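You operate a simulated robot arm through the tools that you are given. There is no shell and no other tool.

You are at the controls of a simulated robot arm. One attempt, no reset.

Task
Top the white pot up to 116 beads of the same colour; the display shows what is in.
Fine: the lever has to be opened; then slide the pot to LOAD and put its lid on; the speed stays as it is.

It is judged by the outcome, as a careful person would: the job done as asked, and still so three seconds after it is handed in. It fails if anything else is knocked over, pushed out of place, dropped, spilled or broken. A push-on lid holds only when it is set on centred and level and pressed home; a screw cap is set on level and turned clockwise until tight.

Robot
A 5-joint arm with a two-finger parallel gripper, fixed in place. Base frame: the origin is at the foot of the arm, x ahead of it, y to its left, z up; the work surface is at about z = 0. Units: cm, degrees, N and s.
With the tool pointing down near the work surface it reaches from about 26 to 68 cm from the base axis. Its first joint turns from -66.0 to 66.0 degrees. The tool tilts only in the upright plane through the base axis and itself; it spins freely about its own axis. Payload 2.9 kg.
Tool frame: the origin (TCP) lies between the finger pads and is the grasp point; the fingertips stand 3 cm ahead of it; z points along the fingers, y is the line along which they close. Largest opening 11 cm; finger width 2, thickness 1; the body of the gripper, 4.8 by 11.2 cm, starts 5.5 cm behind the TCP.
Orientation is told as [roll, pitch, yaw] about the base's x, y, z axes, in that order, counted from this pose: with the fingers straight down and closing along the base's y, the tool's x points along the base's -x, its y along +y and its z along -z.

Tools
- The arm moves only by the tool servo_tool. Its argument "plan" is a list of rows, each a list of 7 numbers: the shift along the tool's x, y, z in units of 25 mm (1.0 is 25 mm), then the turn, a rotation vector about the tool's x, y, z in units of 4 degrees (1.0 is 4 degrees), then the closure, from 0 (fully open) to 1 (shut). In form: [[tx, ty, tz, wx, wy, wz, grip], ...]. A call has 1 to 20 rows; each row shifts and turns the commanded pose from where the row before left it, along the tool's axes as they then stand. A call with a number of a shift or a turn outside -1 to 1 is refused whole. Rows are played at 5 a second. More than 5 cm and 8.6 degrees between two rows, or a gripper value outside its range, and nothing of the call is played. Where a pose cannot be reached the arm comes as near as it can. A force on the tool above 90 N (or 10 N above the force at the start of the call, whichever is more), or a blocked arm, ends the call early, and 0.2 s more pass. The fingers move at their own pace (about 10.8 cm/s each) and stop on an object; they squeeze with about 44 N. The grip force told is the motor's: it shows also when the fingers shut on nothing. Time passes only in rows, and 0.2 s behind the last, so rows that do not move let the fingers close. It gives the time, the measured TCP pose, the force on the tool (base axes), the opening and the grip force at its end, in the units of the frame above (readings bear some noise), with the torque about the TCP (base axes, N m) and any sound that the robot's microphone picked up, and new pictures: "pictures" is both (left out), scene, wrist or none.
- Cameras (640 x 400 px; columns grow to the right, rows downward): "scene" is fixed at [3.02, -44.71, 61.14]; the picture's right is [0.83, -0.56, 0.00], its down [-0.31, -0.46, -0.83] and it looks along [0.47, 0.69, -0.56] (base axes); focal length 311 px, centre (320, 200). "wrist" rides on the gripper at [7.2, 1.7, -10.3] in the tool frame; the picture's right is [-0.23, 0.97, 0.00], its down [-0.76, -0.18, -0.62] and it looks along [-0.61, -0.14, 0.78] (tool axes); focal length 222 px, centre (320, 200). There is no depth. A picture from a camera that has moved, and an enlarged one, comes with that camera's place and axes in the base frame and with its lens. The place of the scene camera against the robot may be out by one fixed shift of up to 1.2 cm in any direction.
- inspect(camera, box): a new picture of the part [left, top, right, bottom] of that camera's present view, enlarged. The clock stands still meanwhile.
- job_done(): hands the job in; it is judged then, once.

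Places have to be worked out from the pictures, the camera data and where the tool is seen. Open the gripper and draw the arm clear of the work before you hand the job in, unless the task says otherwise.

The tools are called by a JSON object that holds its "method" and its "body". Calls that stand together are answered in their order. servo_tool: Moves the arm, as the interface text tells. Its arguments: {"type":"object","properties":{"plan":{"type":"array","items":{"type":"array","items":{"type":"number"}}},"pictures":{"type":"string","enum":["both","scene","wrist","none"]}},"required":["plan"]} The other tools are called the same way: inspect (camera, box) takes an enlarged picture of a part of a camera's view; job_done () hands the job in.

At the start:

```text
time: 0.0
tcp_pos: [48.52, -0.37, 29.73]
tcp_rot: [0.0, 0.0, 0.1]
force: [0.7, 0.0, 0.0]
torque: [0.0, 0.02, -0.03]
finger_gap: 11.02
finger_force: 0.1
```

scene: 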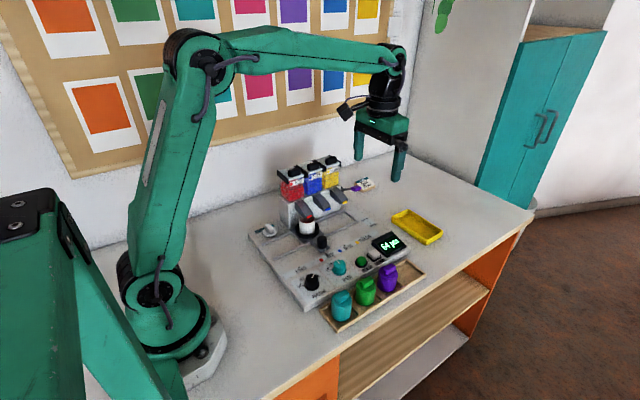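
wrist: 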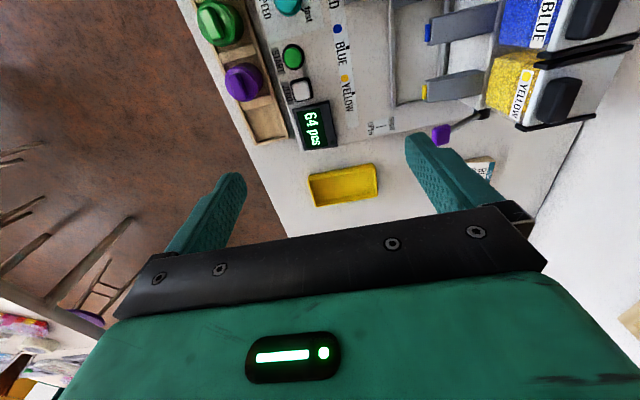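

I start by looking closely at the machine from both cameras before moving anything.

{"method": "inspect", "body": {"camera": "scene", "box": [240, 140, 450, 330]}}

{"method": "inspect", "body": {"camera": "scene", "box": [250, 150, 390, 240]}}

{"method": "inspect", "body": {"camera": "wrist", "box": [190, 0, 640, 220]}}

```text
2.11 times, centred on (345, 235) of scene
camera zoom: at [3.02, -44.71, 61.14], right [0.83, -0.56, 0.0], down [-0.31, -0.46, -0.83], along [0.47, 0.69, -0.56], focal length 655 px, centre (267, 126)
```

zoom: 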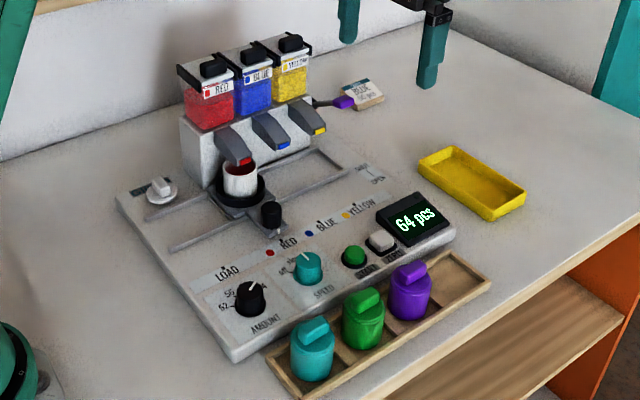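

```text
4.44 times, centred on (320, 195) of scene
camera zoom: at [3.02, -44.71, 61.14], right [0.83, -0.56, 0.0], down [-0.31, -0.46, -0.83], along [0.47, 0.69, -0.56], focal length 1383 px, centre (320, 222)
```

zoom: 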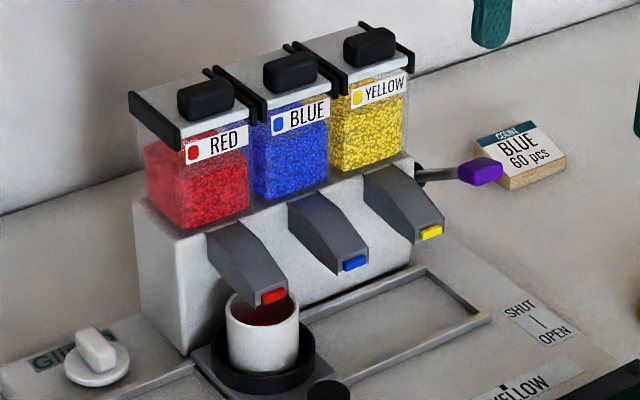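

```text
1.42 times, centred on (415, 110) of wrist
camera zoom: at [41.15, 1.42, 40.12], right [0.23, 0.97, 0.0], down [0.76, -0.18, 0.62], along [0.61, -0.14, -0.78], focal length 316 px, centre (185, 328)
```

zoom: 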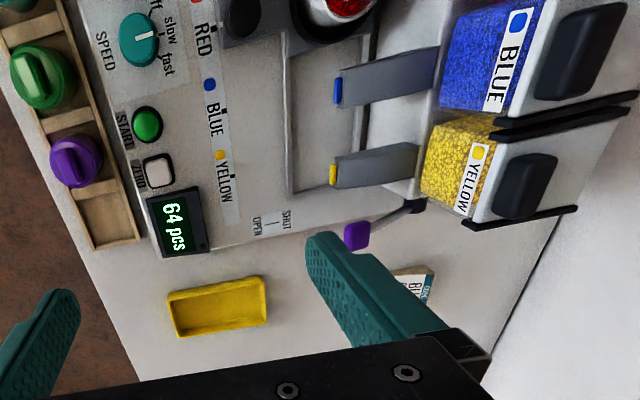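

The display reads 64 and the pot at RED holds red, so 52 more are needed. I look at the amount dial, speed dial and lever markings more closely.

{"method": "inspect", "body": {"camera": "scene", "box": [285, 230, 385, 310]}}

{"method": "inspect", "body": {"camera": "scene", "box": [290, 255, 350, 295]}}

{"method": "inspect", "body": {"camera": "scene", "box": [330, 160, 400, 215]}}

{"method": "inspect", "body": {"camera": "scene", "box": [290, 200, 350, 260]}}

{"method": "inspect", "body": {"camera": "wrist", "box": [240, 0, 400, 100]}}

{"method": "inspect", "body": {"camera": "scene", "box": [245, 210, 305, 250]}}

```text
5.00 times, centred on (335, 270) of scene
camera zoom: at [3.02, -44.71, 61.14], right [0.83, -0.56, 0.0], down [-0.31, -0.46, -0.83], along [0.47, 0.69, -0.56], focal length 1556 px, centre (245, -150)
```

zoom: 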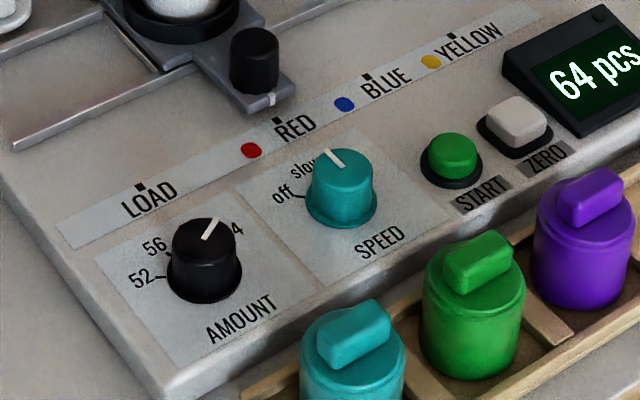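

```text
10.00 times, centred on (320, 275) of scene
camera zoom: at [3.02, -44.71, 61.14], right [0.83, -0.56, 0.0], down [-0.31, -0.46, -0.83], along [0.47, 0.69, -0.56], focal length 3112 px, centre (320, -550)
```

zoom: 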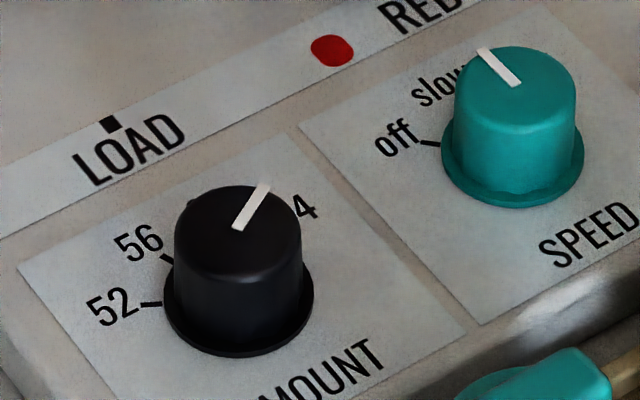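

```text
7.27 times, centred on (365, 188) of scene
camera zoom: at [3.02, -44.71, 61.14], right [0.83, -0.56, 0.0], down [-0.31, -0.46, -0.83], along [0.47, 0.69, -0.56], focal length 2263 px, centre (-7, 291)
```

zoom: 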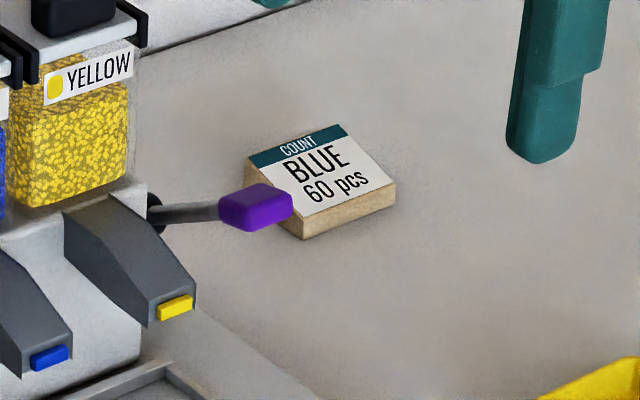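

```text
6.67 times, centred on (320, 230) of scene
camera zoom: at [3.02, -44.71, 61.14], right [0.83, -0.56, 0.0], down [-0.31, -0.46, -0.83], along [0.47, 0.69, -0.56], focal length 2075 px, centre (320, 0)
```

zoom: 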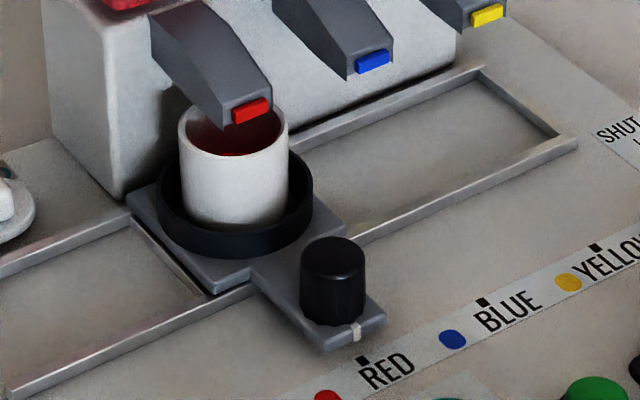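

```text
4.00 times, centred on (320, 50) of wrist
camera zoom: at [41.15, 1.42, 40.12], right [0.23, 0.97, 0.0], down [0.76, -0.18, 0.62], along [0.61, -0.14, -0.78], focal length 888 px, centre (320, 800)
```

zoom: 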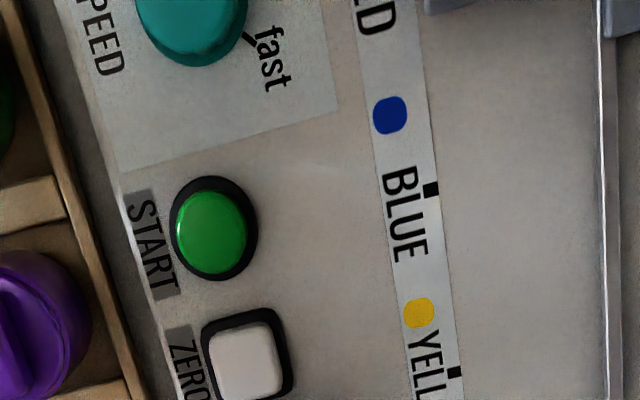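

```text
10.00 times, centred on (275, 230) of scene
camera zoom: at [3.02, -44.71, 61.14], right [0.83, -0.56, 0.0], down [-0.31, -0.46, -0.83], along [0.47, 0.69, -0.56], focal length 3112 px, centre (770, -100)
```

zoom: 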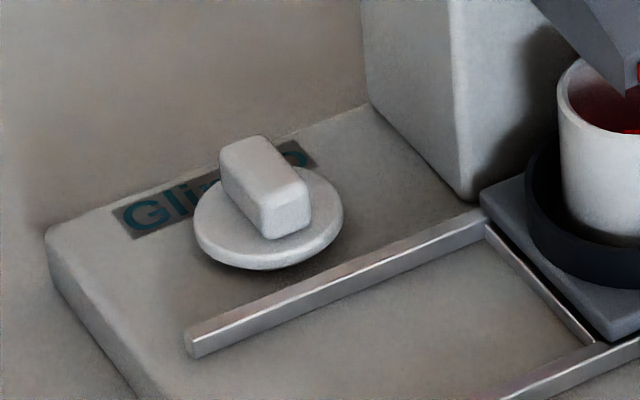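

The beads are red (pot under RED), and the dial seems to offer 52. I enlarge the lever and its SHUT/OPEN label and the rest of the wrist view before moving.

{"method": "inspect", "body": {"camera": "wrist", "box": [350, 80, 510, 180]}}

{"method": "inspect", "body": {"camera": "scene", "box": [335, 170, 395, 210]}}

{"method": "inspect", "body": {"camera": "wrist", "box": [180, 0, 340, 100]}}

```text
4.00 times, centred on (430, 130) of wrist
camera zoom: at [41.15, 1.42, 40.12], right [0.23, 0.97, 0.0], down [0.76, -0.18, 0.62], along [0.61, -0.14, -0.78], focal length 888 px, centre (-120, 480)
```

zoom: 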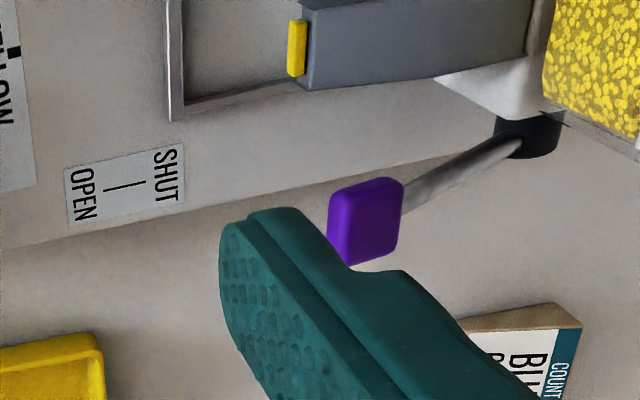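

```text
10.00 times, centred on (365, 190) of scene
camera zoom: at [3.02, -44.71, 61.14], right [0.83, -0.56, 0.0], down [-0.31, -0.46, -0.83], along [0.47, 0.69, -0.56], focal length 3112 px, centre (-130, 300)
```

zoom: 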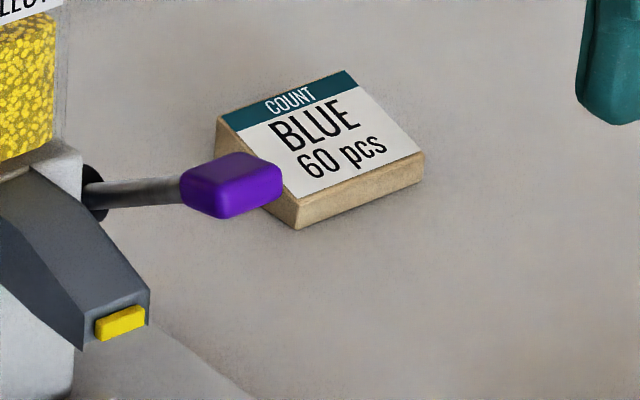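

```text
4.00 times, centred on (260, 50) of wrist
camera zoom: at [41.15, 1.42, 40.12], right [0.23, 0.97, 0.0], down [0.76, -0.18, 0.62], along [0.61, -0.14, -0.78], focal length 888 px, centre (560, 800)
```

zoom: 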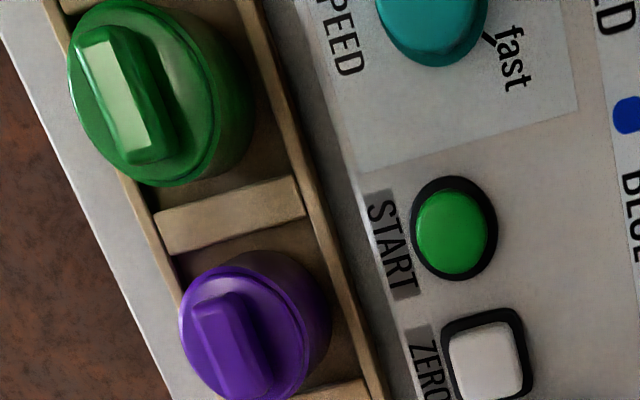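

The lever sits on the hopper's right face: pivot near (55.5, 20, 9.5), purple handle near (55.5, 13.8, 13), pointing forward and up, so "SHUT" is up and "OPEN" is down/forward. I spin the tool to yaw 90 so the wrist camera looks from the front toward the machine.

{"method": "servo_tool", "body": {"plan": [[0, 0, 0, 0, 0, -1, 0.5], [0, 0, 0, 0, 0, -1, 0.5], [0, 0, 0, 0, 0, -1, 0.5], [0, 0, 0, 0, 0, -1, 0.5], [0, 0, 0, 0, 0, -1, 0.5], [0, 0, 0, 0, 0, -1, 0.5], [0, 0, 0, 0, 0, -1, 0.5], [0, 0, 0, 0, 0, -1, 0.5], [0, 0, 0, 0, 0, -1, 0.5], [0, 0, 0, 0, 0, -1, 0.5], [0, 0, 0, 0, 0, -1, 0.5], [0, 0, 0, 0, 0, -1, 0.5], [0, 0, 0, 0, 0, -1, 0.5], [0, 0, 0, 0, 0, -1, 0.5], [0, 0, 0, 0, 0, -1, 0.5], [0, 0, 0, 0, 0, -1, 0.5], [0, 0, 0, 0, 0, -1, 0.5], [0, 0, 0, 0, 0, -1, 0.5], [0, 0, 0, 0, 0, -1, 0.5], [0, 0, 0, 0, 0, -1, 0.5]], "pictures": "none"}}

```text
time: 4.2
tcp_pos: [48.49, -0.25, 29.7]
tcp_rot: [0.0, 0.0, 80.1]
force: [-0.3, 0.3, -0.7]
torque: [0.0, 0.01, 0.01]
finger_gap: 5.47
finger_force: 0.1
```

Yaw is now 80°. I finish the turn to 90° and move to (53.8, 6.6, 20.4), which should centre the lever in the wrist camera.

{"method": "servo_tool", "body": {"plan": [[0, 0, 0, 0, 0, -1, 0.5], [0, 0, 0, 0, 0, -1, 0.5], [0, 0, 0, 0, 0, -0.48, 0.5], [-0.69, -0.53, 0.93, 0, 0, 0, 0.5], [-0.69, -0.53, 0.93, 0, 0, 0, 0.5], [-0.69, -0.53, 0.93, 0, 0, 0, 0.5], [-0.69, -0.53, 0.93, 0, 0, 0, 0.5], [0, 0, 0, 0, 0, 0, 0.5]]}}

```text
time: 6.0
tcp_pos: [53.79, 6.65, 20.32]
tcp_rot: [0.0, 0.0, 90.0]
force: [0.1, 0.5, -0.3]
torque: [-0.03, 0.03, -0.02]
finger_gap: 5.52
finger_force: 0.1
camera wrist: at [52.03, -0.46, 30.7], right [-0.97, 0.23, 0.0], down [0.18, 0.76, 0.62], along [0.14, 0.61, -0.78], focal length 222 px, centre (320, 200)
```

scene: 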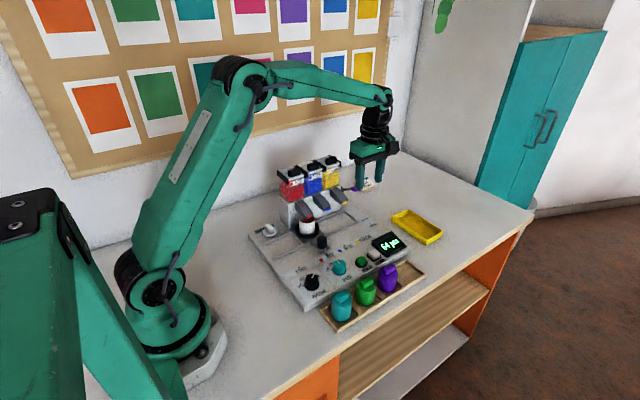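
wrist: 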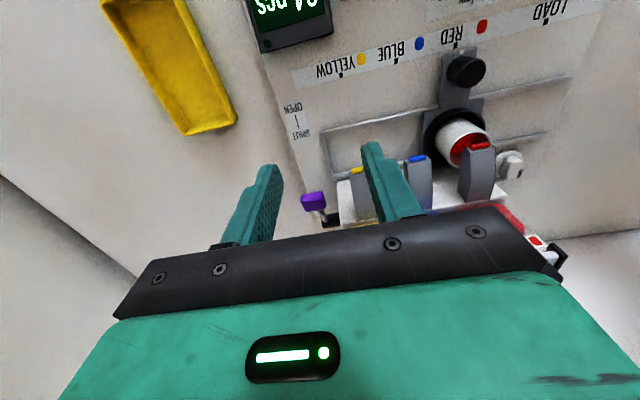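

The purple handle lies at the image centre as predicted, so about (55.8, 13.7, 12.9). I enlarge it to see how the lever is mounted.

{"method": "inspect", "body": {"camera": "wrist", "box": [270, 160, 366, 240]}}

{"method": "inspect", "body": {"camera": "wrist", "box": [390, 0, 600, 210]}}

{"method": "inspect", "body": {"camera": "scene", "box": [330, 170, 400, 215]}}

```text
5.00 times, centred on (318, 200) of wrist
camera zoom: at [52.03, -0.46, 30.7], right [-0.97, 0.23, 0.0], down [0.18, 0.76, 0.62], along [0.14, 0.61, -0.78], focal length 1111 px, centre (330, 200)
```

zoom: 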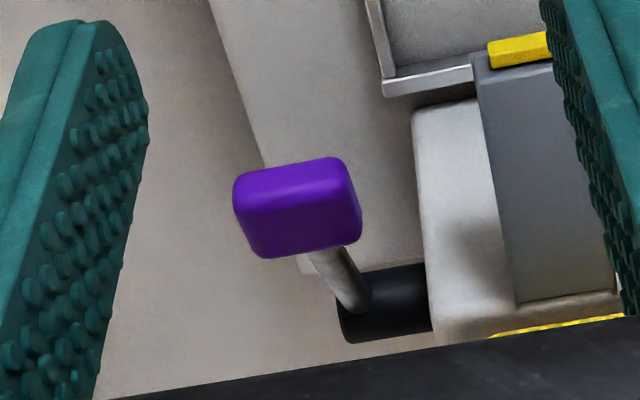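

```text
1.90 times, centred on (495, 105) of wrist
camera zoom: at [52.03, -0.46, 30.7], right [-0.97, 0.23, 0.0], down [0.18, 0.76, 0.62], along [0.14, 0.61, -0.78], focal length 423 px, centre (-13, 381)
```

zoom: 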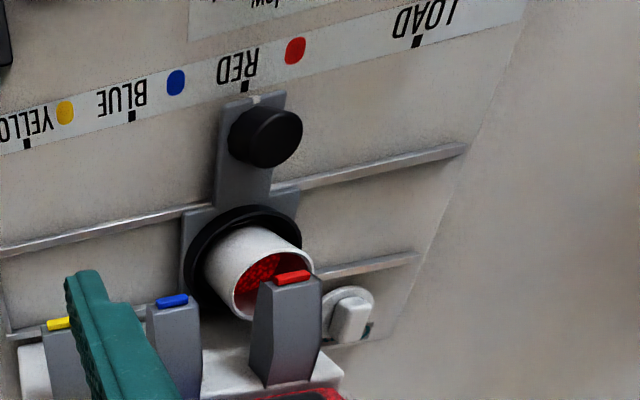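

```text
8.89 times, centred on (365, 192) of scene
camera zoom: at [3.02, -44.71, 61.14], right [0.83, -0.56, 0.0], down [-0.31, -0.46, -0.83], along [0.47, 0.69, -0.56], focal length 2766 px, centre (-80, 267)
```

zoom: 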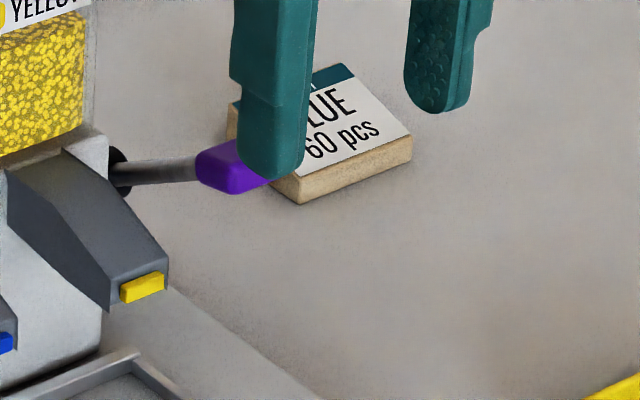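

The lever turns about a horizontal axle along x, so pressing its handle down opens it. I close the fingers and move above the handle at (56.2, 13.2), fingertips still about 1 cm over it.

{"method": "servo_tool", "body": {"plan": [[-0.66, -0.24, 0, 0, 0, 0, 1], [-0.66, -0.24, 0, 0, 0, 0, 1], [-0.66, -0.24, 0, 0, 0, 0, 1], [-0.66, -0.24, 0, 0, 0, 0, 1], [0, 0, 0.5, 0, 0, 0, 1], [0, 0, 0.5, 0, 0, 0, 1], [0, 0, 0, 0, 0, 0, 1]]}}

```text
time: 7.6
tcp_pos: [56.45, 13.09, 18.03]
tcp_rot: [-0.1, -0.1, 89.9]
force: [-0.3, -0.3, -1.0]
torque: [0.01, -0.02, 0.0]
finger_gap: 0.0
finger_force: 37.2
camera wrist: at [54.52, 5.87, 28.3], right [-0.97, 0.23, 0.0], down [0.18, 0.76, 0.62], along [0.14, 0.61, -0.78], focal length 222 px, centre (320, 200)
```

scene: 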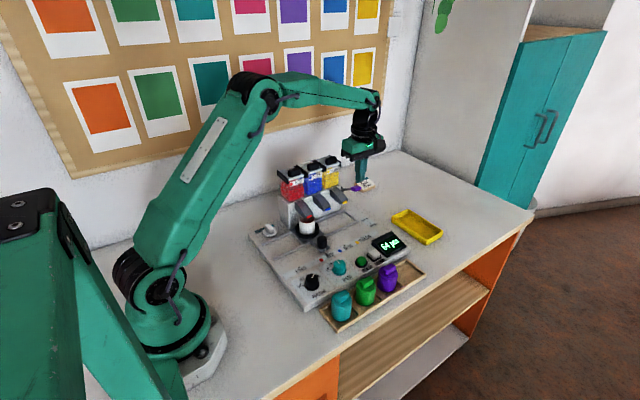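
wrist: 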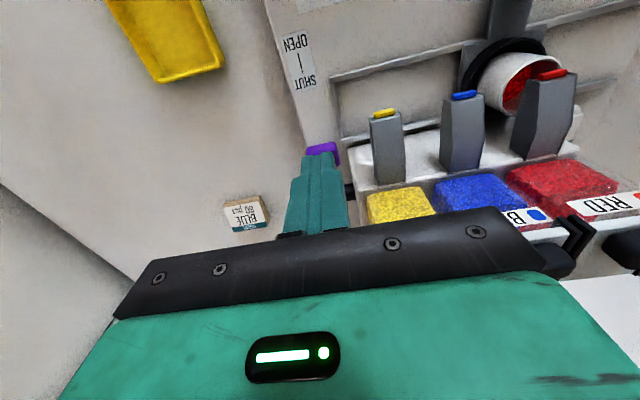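

The fingertips are above the purple handle (about x 56.1, y 13.4). I press straight down in small steps, watching the force.

{"method": "servo_tool", "body": {"plan": [[0, 0, 0.3, 0, 0, 0, 1], [0, 0, 0.3, 0, 0, 0, 1], [0, 0, 0.2, 0, 0, 0, 1], [0, 0, 0.2, 0, 0, 0, 1], [0, 0, 0.2, 0, 0, 0, 1], [0, 0, 0, 0, 0, 0, 1]]}}

```text
time: 9.0
tcp_pos: [56.29, 13.14, 14.84]
tcp_rot: [0.0, 0.1, 89.9]
force: [0.8, -0.2, 1.6]
torque: [-0.09, 0.03, 0.01]
finger_gap: 0.01
finger_force: 37.8
camera wrist: at [54.41, 6.02, 25.22], right [-0.97, 0.23, 0.0], down [0.18, 0.76, 0.62], along [0.14, 0.61, -0.78], focal length 222 px, centre (320, 200)
```

scene: 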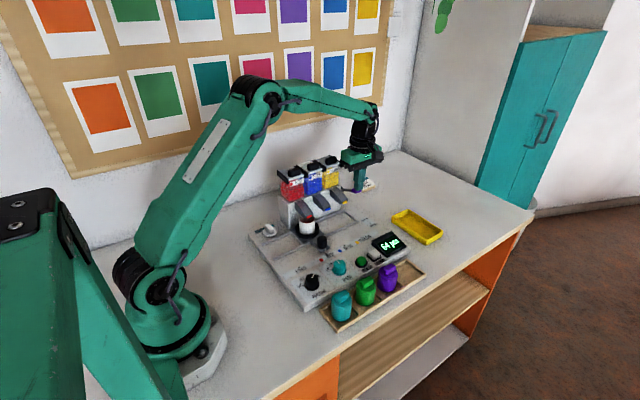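
wrist: 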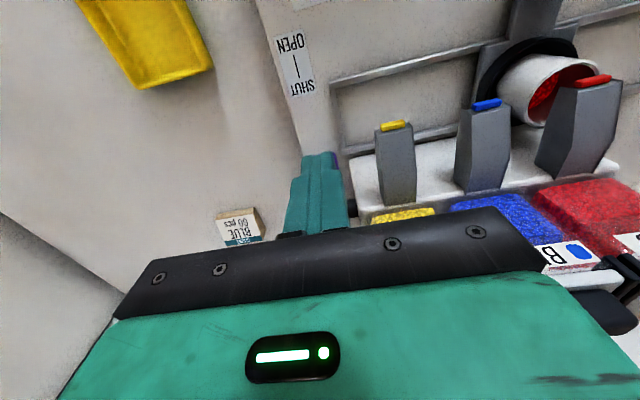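

Only about 2 N so far with the fingertips at z≈11.8. I check that the fingers are on the handle and moving it rather than passing beside it.

{"method": "inspect", "body": {"camera": "wrist", "box": [270, 120, 370, 240]}}

{"method": "inspect", "body": {"camera": "scene", "box": [330, 150, 400, 215]}}

```text
3.33 times, centred on (320, 180) of wrist
camera zoom: at [54.41, 6.02, 25.22], right [-0.97, 0.23, 0.0], down [0.18, 0.76, 0.62], along [0.14, 0.61, -0.78], focal length 740 px, centre (320, 267)
```

zoom: 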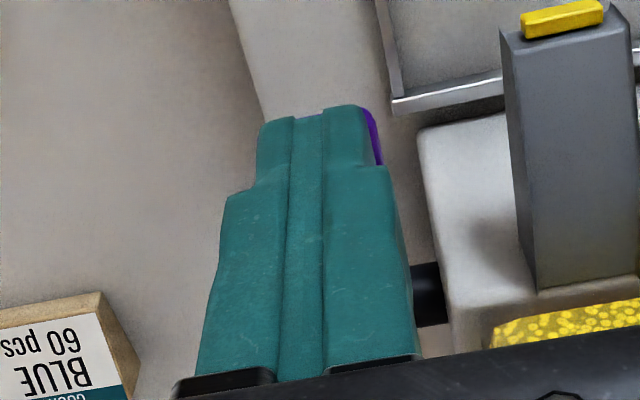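

```text
6.15 times, centred on (365, 182) of scene
camera zoom: at [3.02, -44.71, 61.14], right [0.83, -0.56, 0.0], down [-0.31, -0.46, -0.83], along [0.47, 0.69, -0.56], focal length 1915 px, centre (43, 308)
```

zoom: 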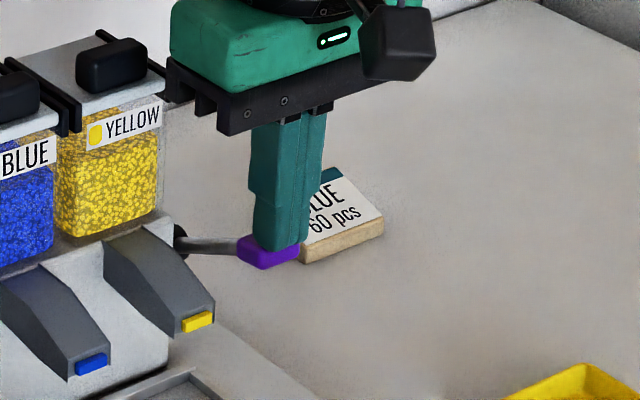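

The fingers are on the handle and the lever is coming down with little resistance. I keep pressing in small steps until it meets its stop.

{"method": "servo_tool", "body": {"plan": [[0, 0, 0.2, 0, 0, 0, 1], [0, 0, 0.2, 0, 0, 0, 1], [0, 0, 0.2, 0, 0, 0, 1], [0, 0, 0.2, 0, 0, 0, 1], [0, 0, 0, 0, 0, 0, 1]], "pictures": "scene"}}

{"method": "inspect", "body": {"camera": "scene", "box": [330, 150, 400, 215]}}

```text
time: 10.2
tcp_pos: [56.18, 13.03, 12.89]
tcp_rot: [-0.1, 0.1, 89.9]
force: [-0.1, -0.2, -0.5]
torque: [0.01, -0.03, 0.02]
finger_gap: 0.02
finger_force: 37.7
```

scene: 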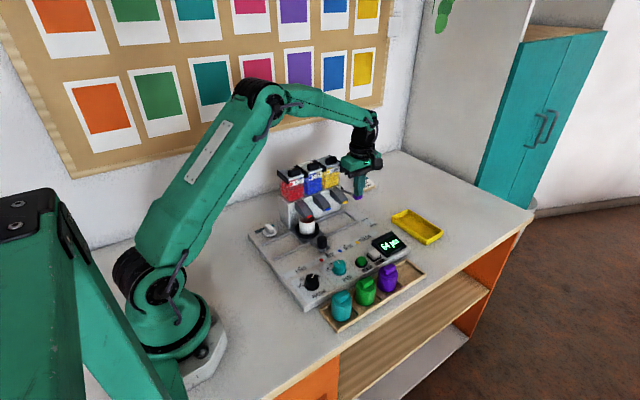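

```text
6.15 times, centred on (365, 182) of scene
camera zoom: at [3.02, -44.71, 61.14], right [0.83, -0.56, 0.0], down [-0.31, -0.46, -0.83], along [0.47, 0.69, -0.56], focal length 1915 px, centre (43, 308)
```

zoom: 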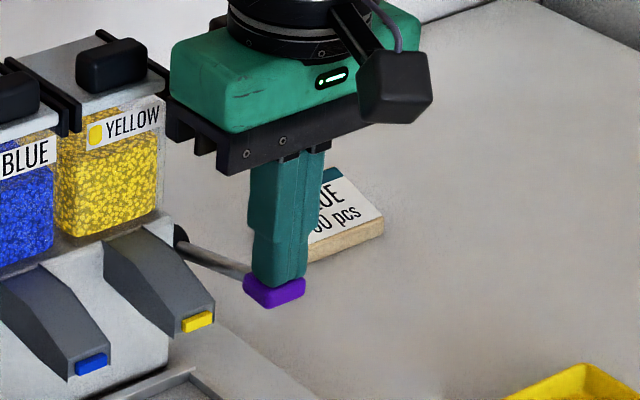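

The lever is about level now. I continue pressing down toward the OPEN stop.

{"method": "servo_tool", "body": {"plan": [[0, 0, 0.2, 0, 0, 0, 1], [0, 0, 0.2, 0, 0, 0, 1], [0, 0, 0.2, 0, 0, 0, 1], [0, 0, 0.2, 0, 0, 0, 1], [0, 0, 0, 0, 0, 0, 1]], "pictures": "both"}}

{"method": "inspect", "body": {"camera": "scene", "box": [330, 150, 400, 215]}}

{"method": "inspect", "body": {"camera": "wrist", "box": [270, 100, 430, 240]}}

```text
time: 11.4
tcp_pos: [56.16, 13.1, 10.88]
tcp_rot: [0.1, 0.0, 90.0]
force: [-0.2, -0.2, -0.5]
torque: [0.02, 0.0, 0.02]
finger_gap: 0.01
finger_force: 37.9
camera wrist: at [54.42, 5.94, 21.26], right [-0.97, 0.23, 0.0], down [0.18, 0.76, 0.62], along [0.14, 0.61, -0.78], focal length 222 px, centre (320, 200)
```

scene: 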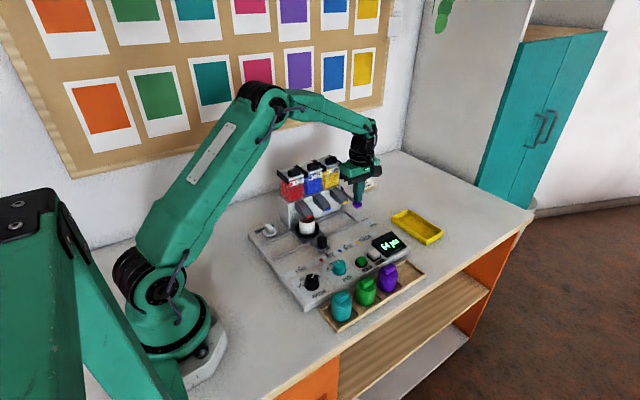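
wrist: 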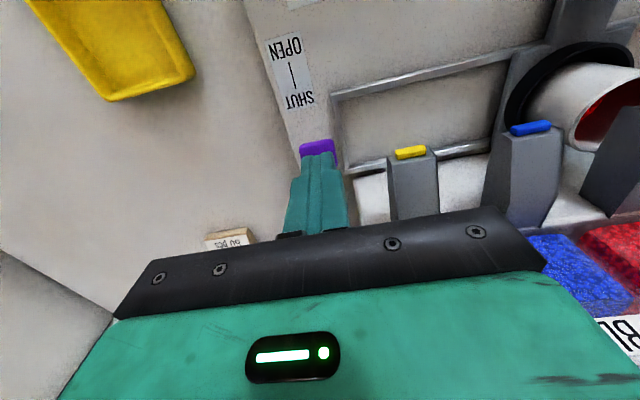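

```text
6.15 times, centred on (365, 182) of scene
camera zoom: at [3.02, -44.71, 61.14], right [0.83, -0.56, 0.0], down [-0.31, -0.46, -0.83], along [0.47, 0.69, -0.56], focal length 1915 px, centre (43, 308)
```

zoom: 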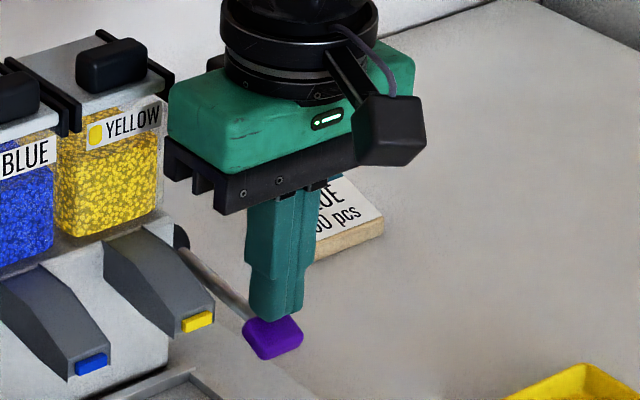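

```text
2.86 times, centred on (350, 170) of wrist
camera zoom: at [54.42, 5.94, 21.26], right [-0.97, 0.23, 0.0], down [0.18, 0.76, 0.62], along [0.14, 0.61, -0.78], focal length 635 px, centre (234, 286)
```

zoom: 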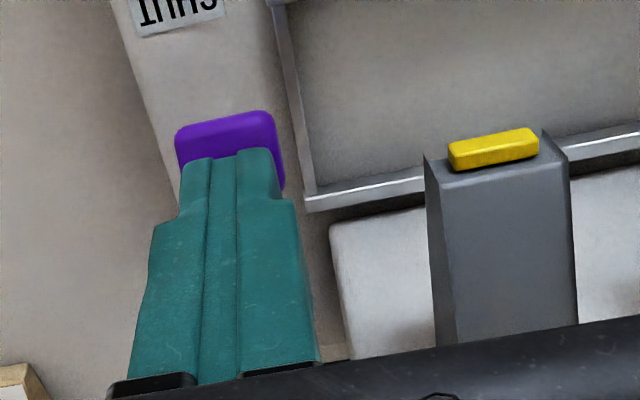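

The handle is now at about z 7.7 (lever roughly 15° below level), still without resistance. I press on in small steps.

{"method": "servo_tool", "body": {"plan": [[0, 0, 0.2, 0, 0, 0, 1], [0, 0, 0.2, 0, 0, 0, 1], [0, 0, 0, 0, 0, 0, 1]], "pictures": "both"}}

{"method": "inspect", "body": {"camera": "scene", "box": [330, 150, 400, 215]}}

{"method": "inspect", "body": {"camera": "wrist", "box": [270, 100, 430, 240]}}

```text
time: 12.2
tcp_pos: [56.37, 13.19, 10.38]
tcp_rot: [-0.3, -0.1, 90.0]
force: [-11.9, -2.6, 32.9]
torque: [0.19, 0.43, 0.12]
finger_gap: 0.0
finger_force: 38.1
camera wrist: at [54.49, 6.01, 20.68], right [-0.97, 0.23, 0.0], down [0.18, 0.76, 0.62], along [0.15, 0.61, -0.78], focal length 222 px, centre (320, 200)
```

scene: 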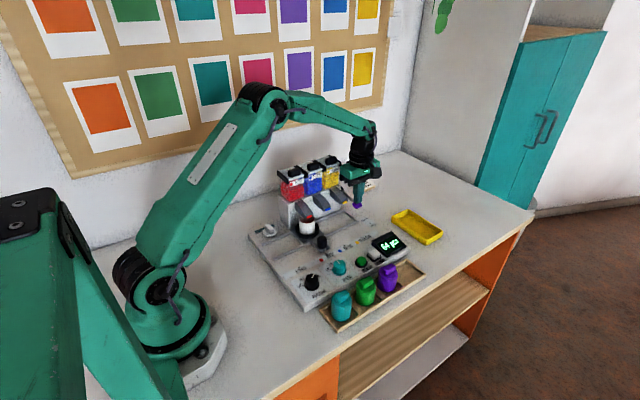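
wrist: 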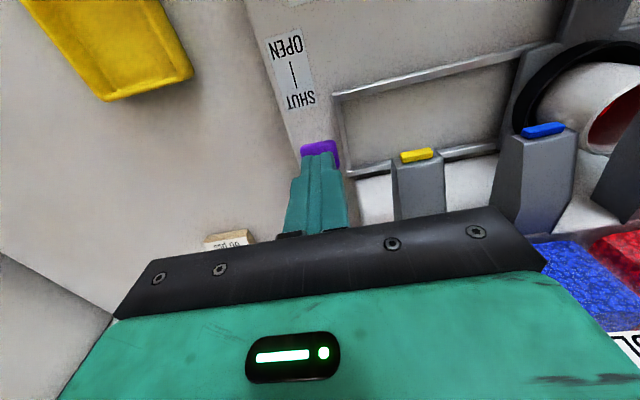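

```text
6.15 times, centred on (365, 182) of scene
camera zoom: at [2.99, -44.72, 61.14], right [0.83, -0.56, 0.0], down [-0.31, -0.46, -0.83], along [0.47, 0.69, -0.56], focal length 1915 px, centre (43, 308)
```

zoom: 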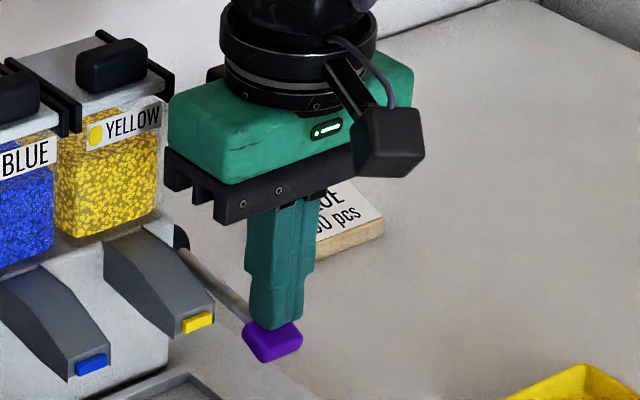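

```text
2.86 times, centred on (350, 170) of wrist
camera zoom: at [54.49, 6.01, 20.68], right [-0.97, 0.23, 0.0], down [0.18, 0.76, 0.62], along [0.15, 0.61, -0.78], focal length 635 px, centre (234, 286)
```

zoom: 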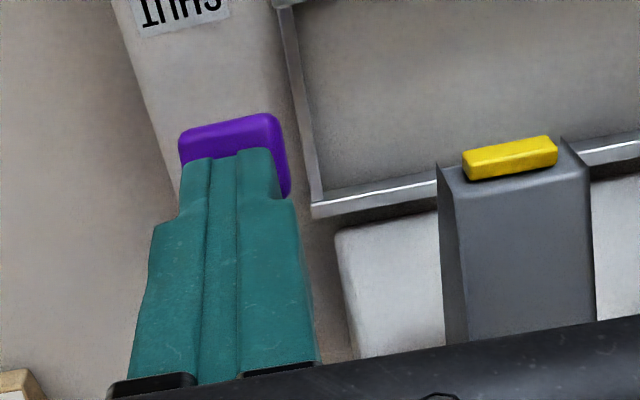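

33 N with the handle at its lower stop: the lever is open. I lift away and travel to about (28.9, -10.3, 17) to look at the AMOUNT dial from the front.

{"method": "servo_tool", "body": {"plan": [[0, 0, -1, 0, 0, 0, 1], [0, 0, -1, 0, 0, 0, 1], [1, 0, -1, 0, 0, 0, 1], [1, 0, -1, 0, 0, 0, 1], [1, 0, -1, 0, 0, 0, 1], [1, 0, 0, 0, 0, 0, 0.5], [1, 0, 0, 0, 0, 0, 0.5], [0.4, 1, 0.2, 0, 0, 0, 0.4], [0.4, 1, 0.2, 0, 0, 0, 0.3], [0.4, 1, 0.2, 0, 0, 0, 0.3], [0.4, 1, 0.2, 0, 0, 0, 0.3], [0.4, 1, 0.2, 0, 0, 0, 0.3], [0.4, 1, 0.2, 0, 0, 0, 0.3], [0.4, 1, 0.2, 0, 0, 0, 0.3], [0.4, 1, 0.2, 0, 0, 0, 0.3], [0.4, 1, 0.2, 0, 0, 0, 0.3], [0.4, 1, 0.2, 0, 0, 0, 0.3], [0.4, 1, 0.2, 0, 0, 0, 0.3], [0, 0, 0, 0, 0, 0, 0.3]]}}

{"method": "inspect", "body": {"camera": "scene", "box": [330, 150, 400, 215]}}

{"method": "inspect", "body": {"camera": "wrist", "box": [200, 80, 440, 230]}}

```text
time: 16.2
tcp_pos: [28.47, -10.05, 17.0]
tcp_rot: [0.0, -0.1, 89.9]
force: [0.4, 0.0, -0.3]
torque: [0.02, -0.01, 0.0]
finger_gap: 7.7
finger_force: 0.0
camera wrist: at [26.7, -17.4, 27.24], right [-0.97, 0.23, 0.0], down [0.18, 0.76, 0.62], along [0.14, 0.61, -0.78], focal length 222 px, centre (320, 200)
```

scene: 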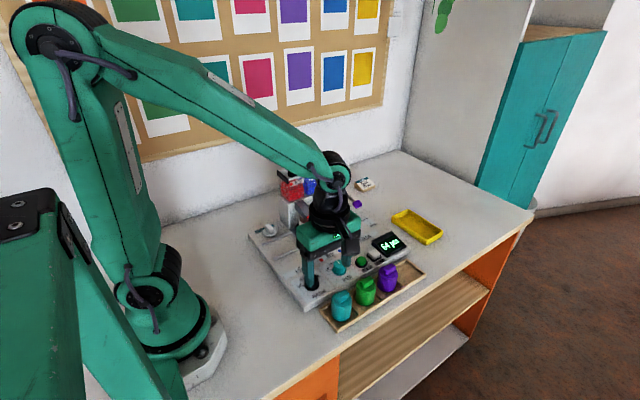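
wrist: 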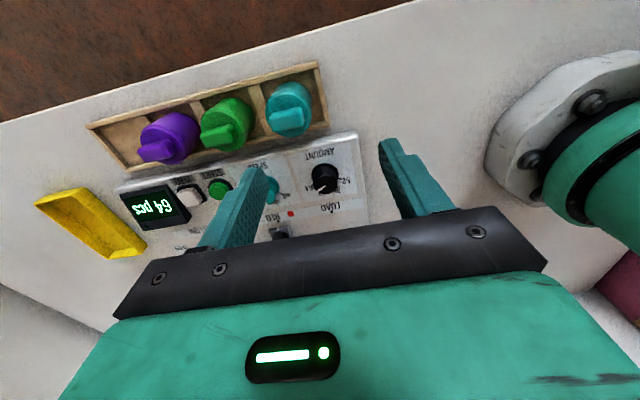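

```text
6.15 times, centred on (365, 182) of scene
camera zoom: at [3.02, -44.71, 61.14], right [0.83, -0.56, 0.0], down [-0.31, -0.46, -0.83], along [0.47, 0.69, -0.56], focal length 1915 px, centre (43, 308)
```

zoom: 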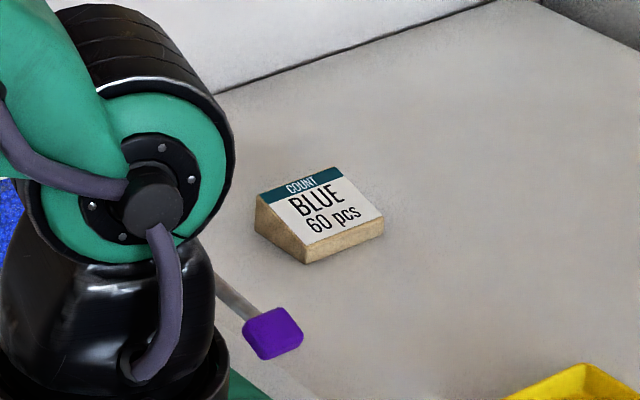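

```text
2.67 times, centred on (320, 155) of wrist
camera zoom: at [26.7, -17.4, 27.24], right [-0.97, 0.23, 0.0], down [0.18, 0.76, 0.62], along [0.14, 0.61, -0.78], focal length 592 px, centre (320, 320)
```

zoom: 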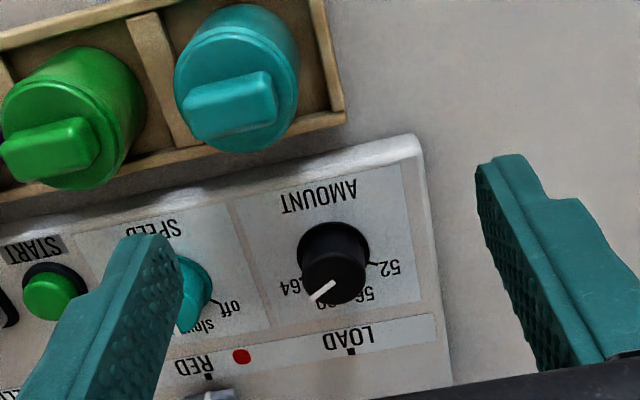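

The lever stays down at OPEN. I enlarge the AMOUNT dial to read the marks and pointer.

{"method": "inspect", "body": {"camera": "wrist", "box": [290, 140, 370, 220]}}

{"method": "inspect", "body": {"camera": "wrist", "box": [220, 150, 300, 210]}}

```text
5.00 times, centred on (330, 180) of wrist
camera zoom: at [26.7, -17.4, 27.24], right [-0.97, 0.23, 0.0], down [0.18, 0.76, 0.62], along [0.14, 0.61, -0.78], focal length 1111 px, centre (270, 300)
```

zoom: 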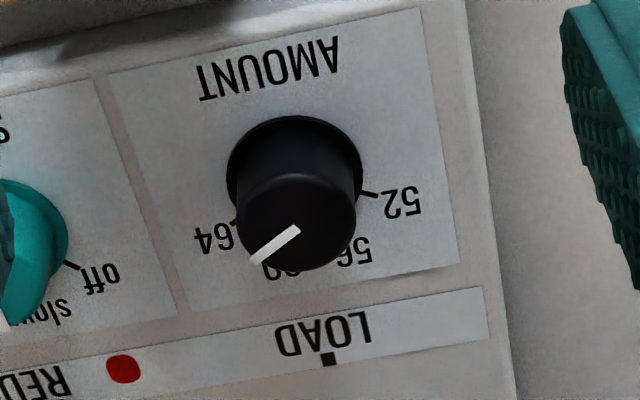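

```text
6.67 times, centred on (260, 180) of wrist
camera zoom: at [26.7, -17.4, 27.24], right [-0.97, 0.23, 0.0], down [0.18, 0.76, 0.62], along [0.14, 0.61, -0.78], focal length 1481 px, centre (720, 333)
```

zoom: 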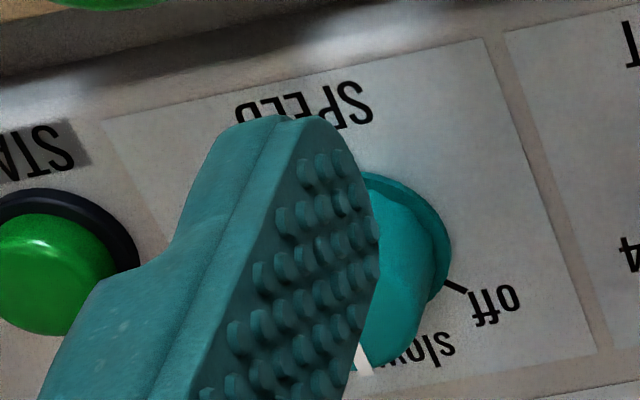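

The dial has 52/56/60/64 with the pointer at 64; 52 lies 3 steps (about 108°) counter-clockwise from above. Knob centre is about (29.5, -2.5), top near z 6. I move above it with the fingers partly open to check the alignment.

{"method": "servo_tool", "body": {"plan": [[-0.75, -0.1, 0, 0, 0, 0, 0.5], [-0.75, -0.1, 0, 0, 0, 0, 0.5], [-0.75, -0.1, 0, 0, 0, 0, 0.5], [-0.75, -0.1, 0, 0, 0, 0, 0.5], [0, 0, 0.8, 0, 0, 0, 0.5], [0, 0, 0.8, 0, 0, 0, 0.5], [0, 0, 0, 0, 0, 0, 0.5]]}}

{"method": "inspect", "body": {"camera": "wrist", "box": [220, 90, 420, 230]}}

{"method": "inspect", "body": {"camera": "scene", "box": [270, 200, 380, 310]}}

```text
time: 17.8
tcp_pos: [29.78, -2.82, 13.31]
tcp_rot: [0.0, 0.0, 89.8]
force: [-0.5, -0.5, -0.5]
torque: [-0.03, 0.01, -0.01]
finger_gap: 5.5
finger_force: 0.1
camera wrist: at [27.89, -9.96, 23.58], right [-0.97, 0.23, 0.0], down [0.18, 0.76, 0.62], along [0.14, 0.61, -0.78], focal length 222 px, centre (320, 200)
```

scene: 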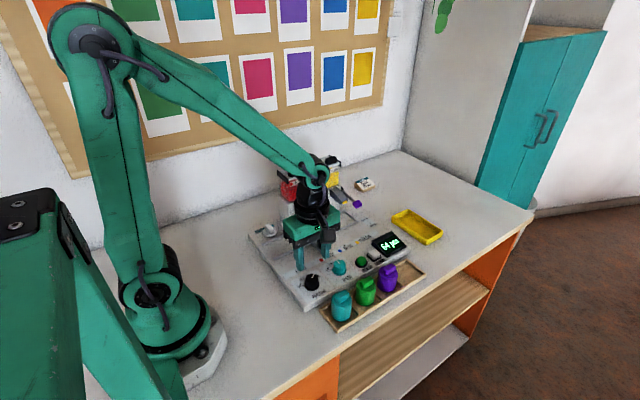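
wrist: 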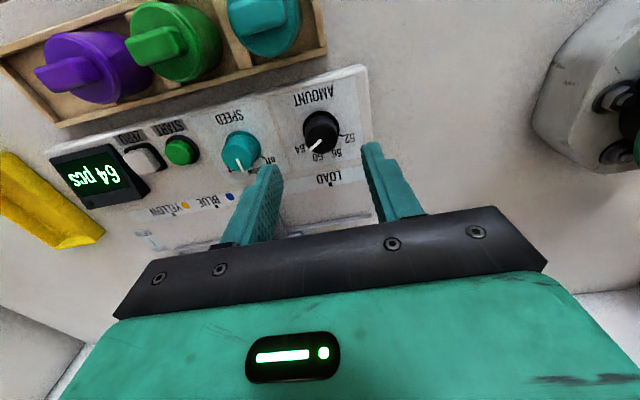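

```text
2.86 times, centred on (320, 160) of wrist
camera zoom: at [27.89, -9.96, 23.58], right [-0.97, 0.23, 0.0], down [0.18, 0.76, 0.62], along [0.14, 0.61, -0.78], focal length 635 px, centre (320, 314)
```

zoom: 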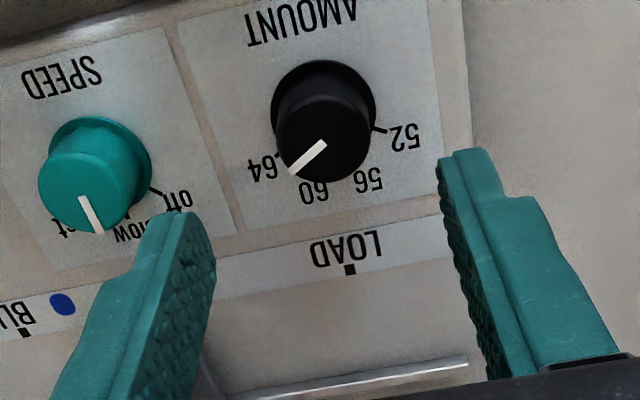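

```text
3.64 times, centred on (325, 255) of scene
camera zoom: at [3.02, -44.71, 61.14], right [0.83, -0.56, 0.0], down [-0.31, -0.46, -0.83], along [0.47, 0.69, -0.56], focal length 1132 px, centre (302, 0)
```

zoom: 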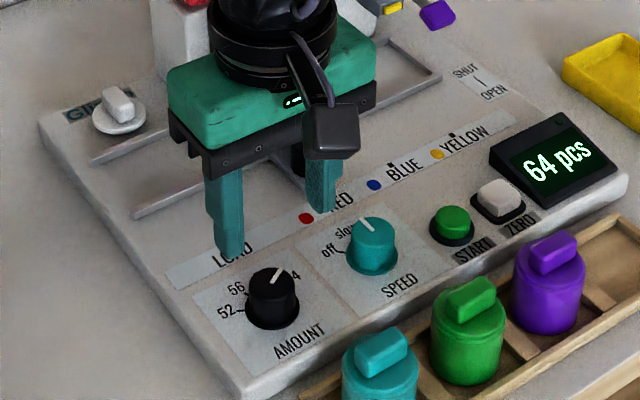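

Refined knob centre: (29.45, -2.5), top z≈5.7, about 2.9 cm wide; marks are at about 37/72/107/143° with the pointer at 64. I correct the alignment and descend so the fingertips straddle the knob, then close.

{"method": "servo_tool", "body": {"plan": [[-0.13, 0.13, 0.6, 0, 0, 0, 0.5], [0, 0, 0.6, 0, 0, 0, 0.5], [0, 0, 0.6, 0, 0, 0, 0.5], [0, 0, 0.5, 0, 0, 0, 0.5], [0, 0, 0.3, 0, 0, 0, 0.5], [0, 0, 0, 0, 0, 0, 0.5]]}}

{"method": "inspect", "body": {"camera": "wrist", "box": [220, 90, 420, 230]}}

{"method": "inspect", "body": {"camera": "scene", "box": [270, 230, 380, 310]}}

```text
time: 19.2
tcp_pos: [29.39, -2.43, 6.44]
tcp_rot: [0.1, 0.0, 89.8]
force: [0.4, 0.3, 0.1]
torque: [-0.01, 0.02, 0.0]
finger_gap: 5.49
finger_force: 0.1
camera wrist: at [27.61, -9.69, 16.79], right [-0.97, 0.23, 0.0], down [0.18, 0.76, 0.62], along [0.14, 0.61, -0.78], focal length 222 px, centre (320, 200)
```

scene: 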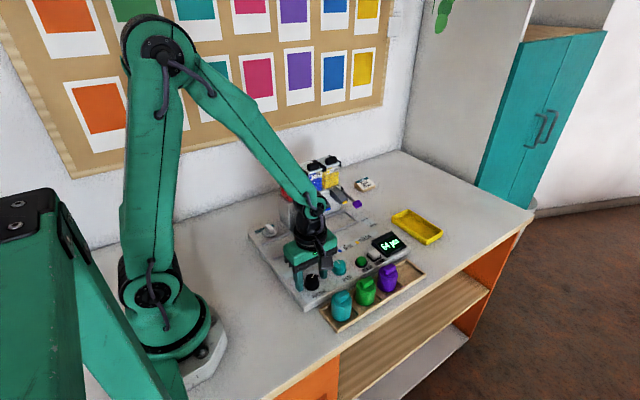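
wrist: 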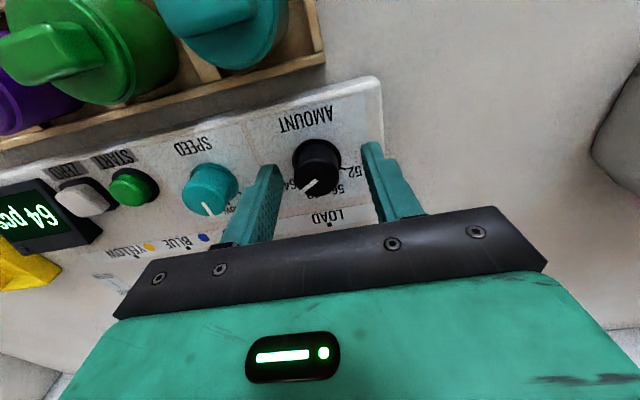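

```text
2.86 times, centred on (320, 160) of wrist
camera zoom: at [27.61, -9.69, 16.79], right [-0.97, 0.23, 0.0], down [0.18, 0.76, 0.62], along [0.14, 0.61, -0.78], focal length 635 px, centre (320, 314)
```

zoom: 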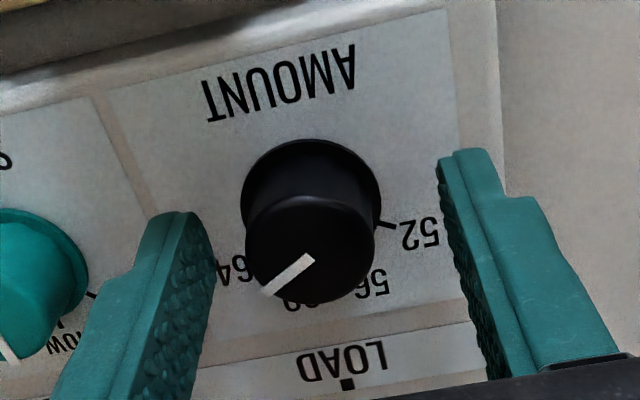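

```text
5.00 times, centred on (325, 270) of scene
camera zoom: at [3.02, -44.71, 61.14], right [0.83, -0.56, 0.0], down [-0.31, -0.46, -0.83], along [0.47, 0.69, -0.56], focal length 1556 px, centre (295, -150)
```

zoom: 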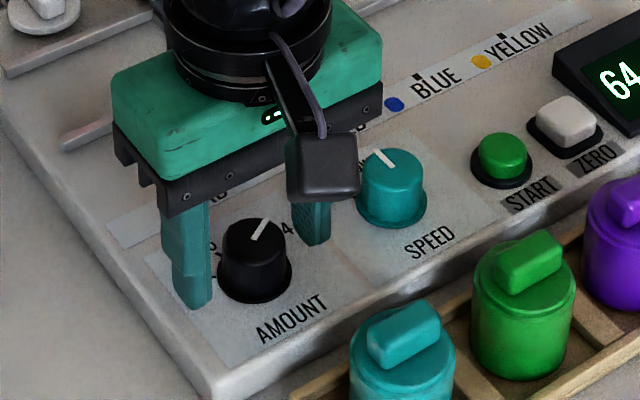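

Fingers straddle the knob well (TCP 29.4, -2.4 against knob 29.4, -2.6). I nudge 1 mm toward -y and close on it.

{"method": "servo_tool", "body": {"plan": [[0.06, 0, 0, 0, 0, 0, 0.6], [0, 0, 0, 0, 0, 0, 0.75], [0, 0, 0, 0, 0, 0, 1], [0, 0, 0, 0, 0, 0, 1], [0, 0, 0, 0, 0, 0, 1]], "pictures": "none"}}

{"method": "inspect", "body": {"camera": "wrist", "box": [220, 90, 420, 230]}}

```text
time: 20.4
tcp_pos: [29.81, -2.65, 6.61]
tcp_rot: [-0.7, 0.1, 90.0]
force: [26.7, 3.4, -12.2]
torque: [0.1, -0.53, -0.07]
finger_gap: 2.9
finger_force: 44.9
```

```text
2.86 times, centred on (320, 160) of wrist
camera zoom: at [27.82, -9.81, 16.88], right [-0.97, 0.23, -0.01], down [0.17, 0.76, 0.62], along [0.15, 0.61, -0.78], focal length 635 px, centre (320, 314)
```

zoom: 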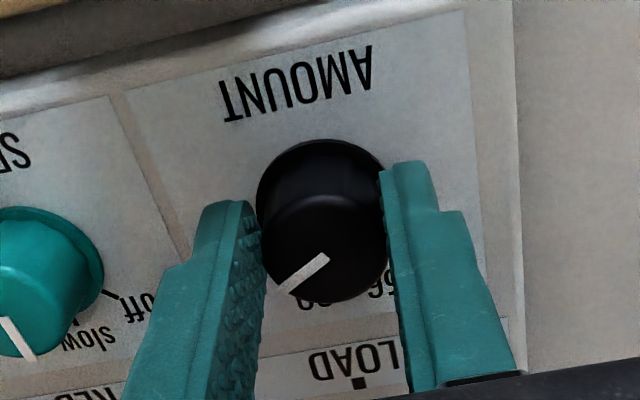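

The knob actually sits 4 mm further in +x than commanded (26 N side force). I shift the command +x by 4 mm to relax it before turning.

{"method": "servo_tool", "body": {"plan": [[0, -0.08, 0, 0, 0, 0, 1], [0, -0.09, 0, 0, 0, 0, 1], [0, 0, 0, 0, 0, 0, 1]], "pictures": "none"}}

```text
time: 21.2
tcp_pos: [29.78, -2.71, 6.66]
tcp_rot: [0.1, 0.0, 89.9]
force: [5.1, -21.3, 11.7]
torque: [-0.72, -0.29, 0.12]
finger_gap: 2.88
finger_force: 45.0
```

Let me let it settle one moment and re-read the force.

{"method": "servo_tool", "body": {"plan": [[0, 0, 0, 0, 0, 0, 1], [0, 0, 0, 0, 0, 0, 1]], "pictures": "none"}}

```text
time: 21.8
tcp_pos: [29.82, -2.51, 6.41]
tcp_rot: [0.0, 0.0, 89.9]
force: [1.4, -30.7, 20.1]
torque: [-0.78, 0.0, 0.18]
finger_gap: 2.91
finger_force: 44.5
```

There is now a -31 N side load in y and 20 N upward, so the fingertips likely press the knob's flange. I ease the command: up 2.5 mm and 3 mm toward -y.

{"method": "servo_tool", "body": {"plan": [[0.06, 0, -0.05, 0, 0, 0, 1], [0.06, 0, -0.05, 0, 0, 0, 1], [0, 0, 0, 0, 0, 0, 1]], "pictures": "none"}}

```text
time: 22.6
tcp_pos: [29.86, -2.85, 6.64]
tcp_rot: [0.0, 0.1, 90.1]
force: [19.2, 31.6, -16.7]
torque: [0.82, -0.51, 0.18]
finger_gap: 2.88
finger_force: 45.1
```

The load flipped sign, so the arm is stiff; I back off half of that and re-read.

{"method": "servo_tool", "body": {"plan": [[-0.05, -0.03, 0.04, 0, 0, 0, 1], [0, 0, 0, 0, 0, 0, 1], [0, 0, 0, 0, 0, 0, 1]], "pictures": "none"}}

```text
time: 23.4
tcp_pos: [29.81, -2.85, 6.61]
tcp_rot: [0.1, 0.0, 89.8]
force: [-5.6, -2.5, 25.4]
torque: [0.22, 0.11, 0.4]
finger_gap: 2.88
finger_force: 45.0
```

Now only an upward 25 N remains; I raise slightly.

{"method": "servo_tool", "body": {"plan": [[0, 0, -0.04, 0, 0, 0, 1], [0, 0, 0, 0, 0, 0, 1]], "pictures": "none"}}

```text
time: 24.0
tcp_pos: [29.78, -2.88, 6.73]
tcp_rot: [0.1, -0.1, 89.9]
force: [-5.4, -9.0, 15.2]
torque: [-0.1, 0.14, 0.36]
finger_gap: 2.88
finger_force: 45.5
```

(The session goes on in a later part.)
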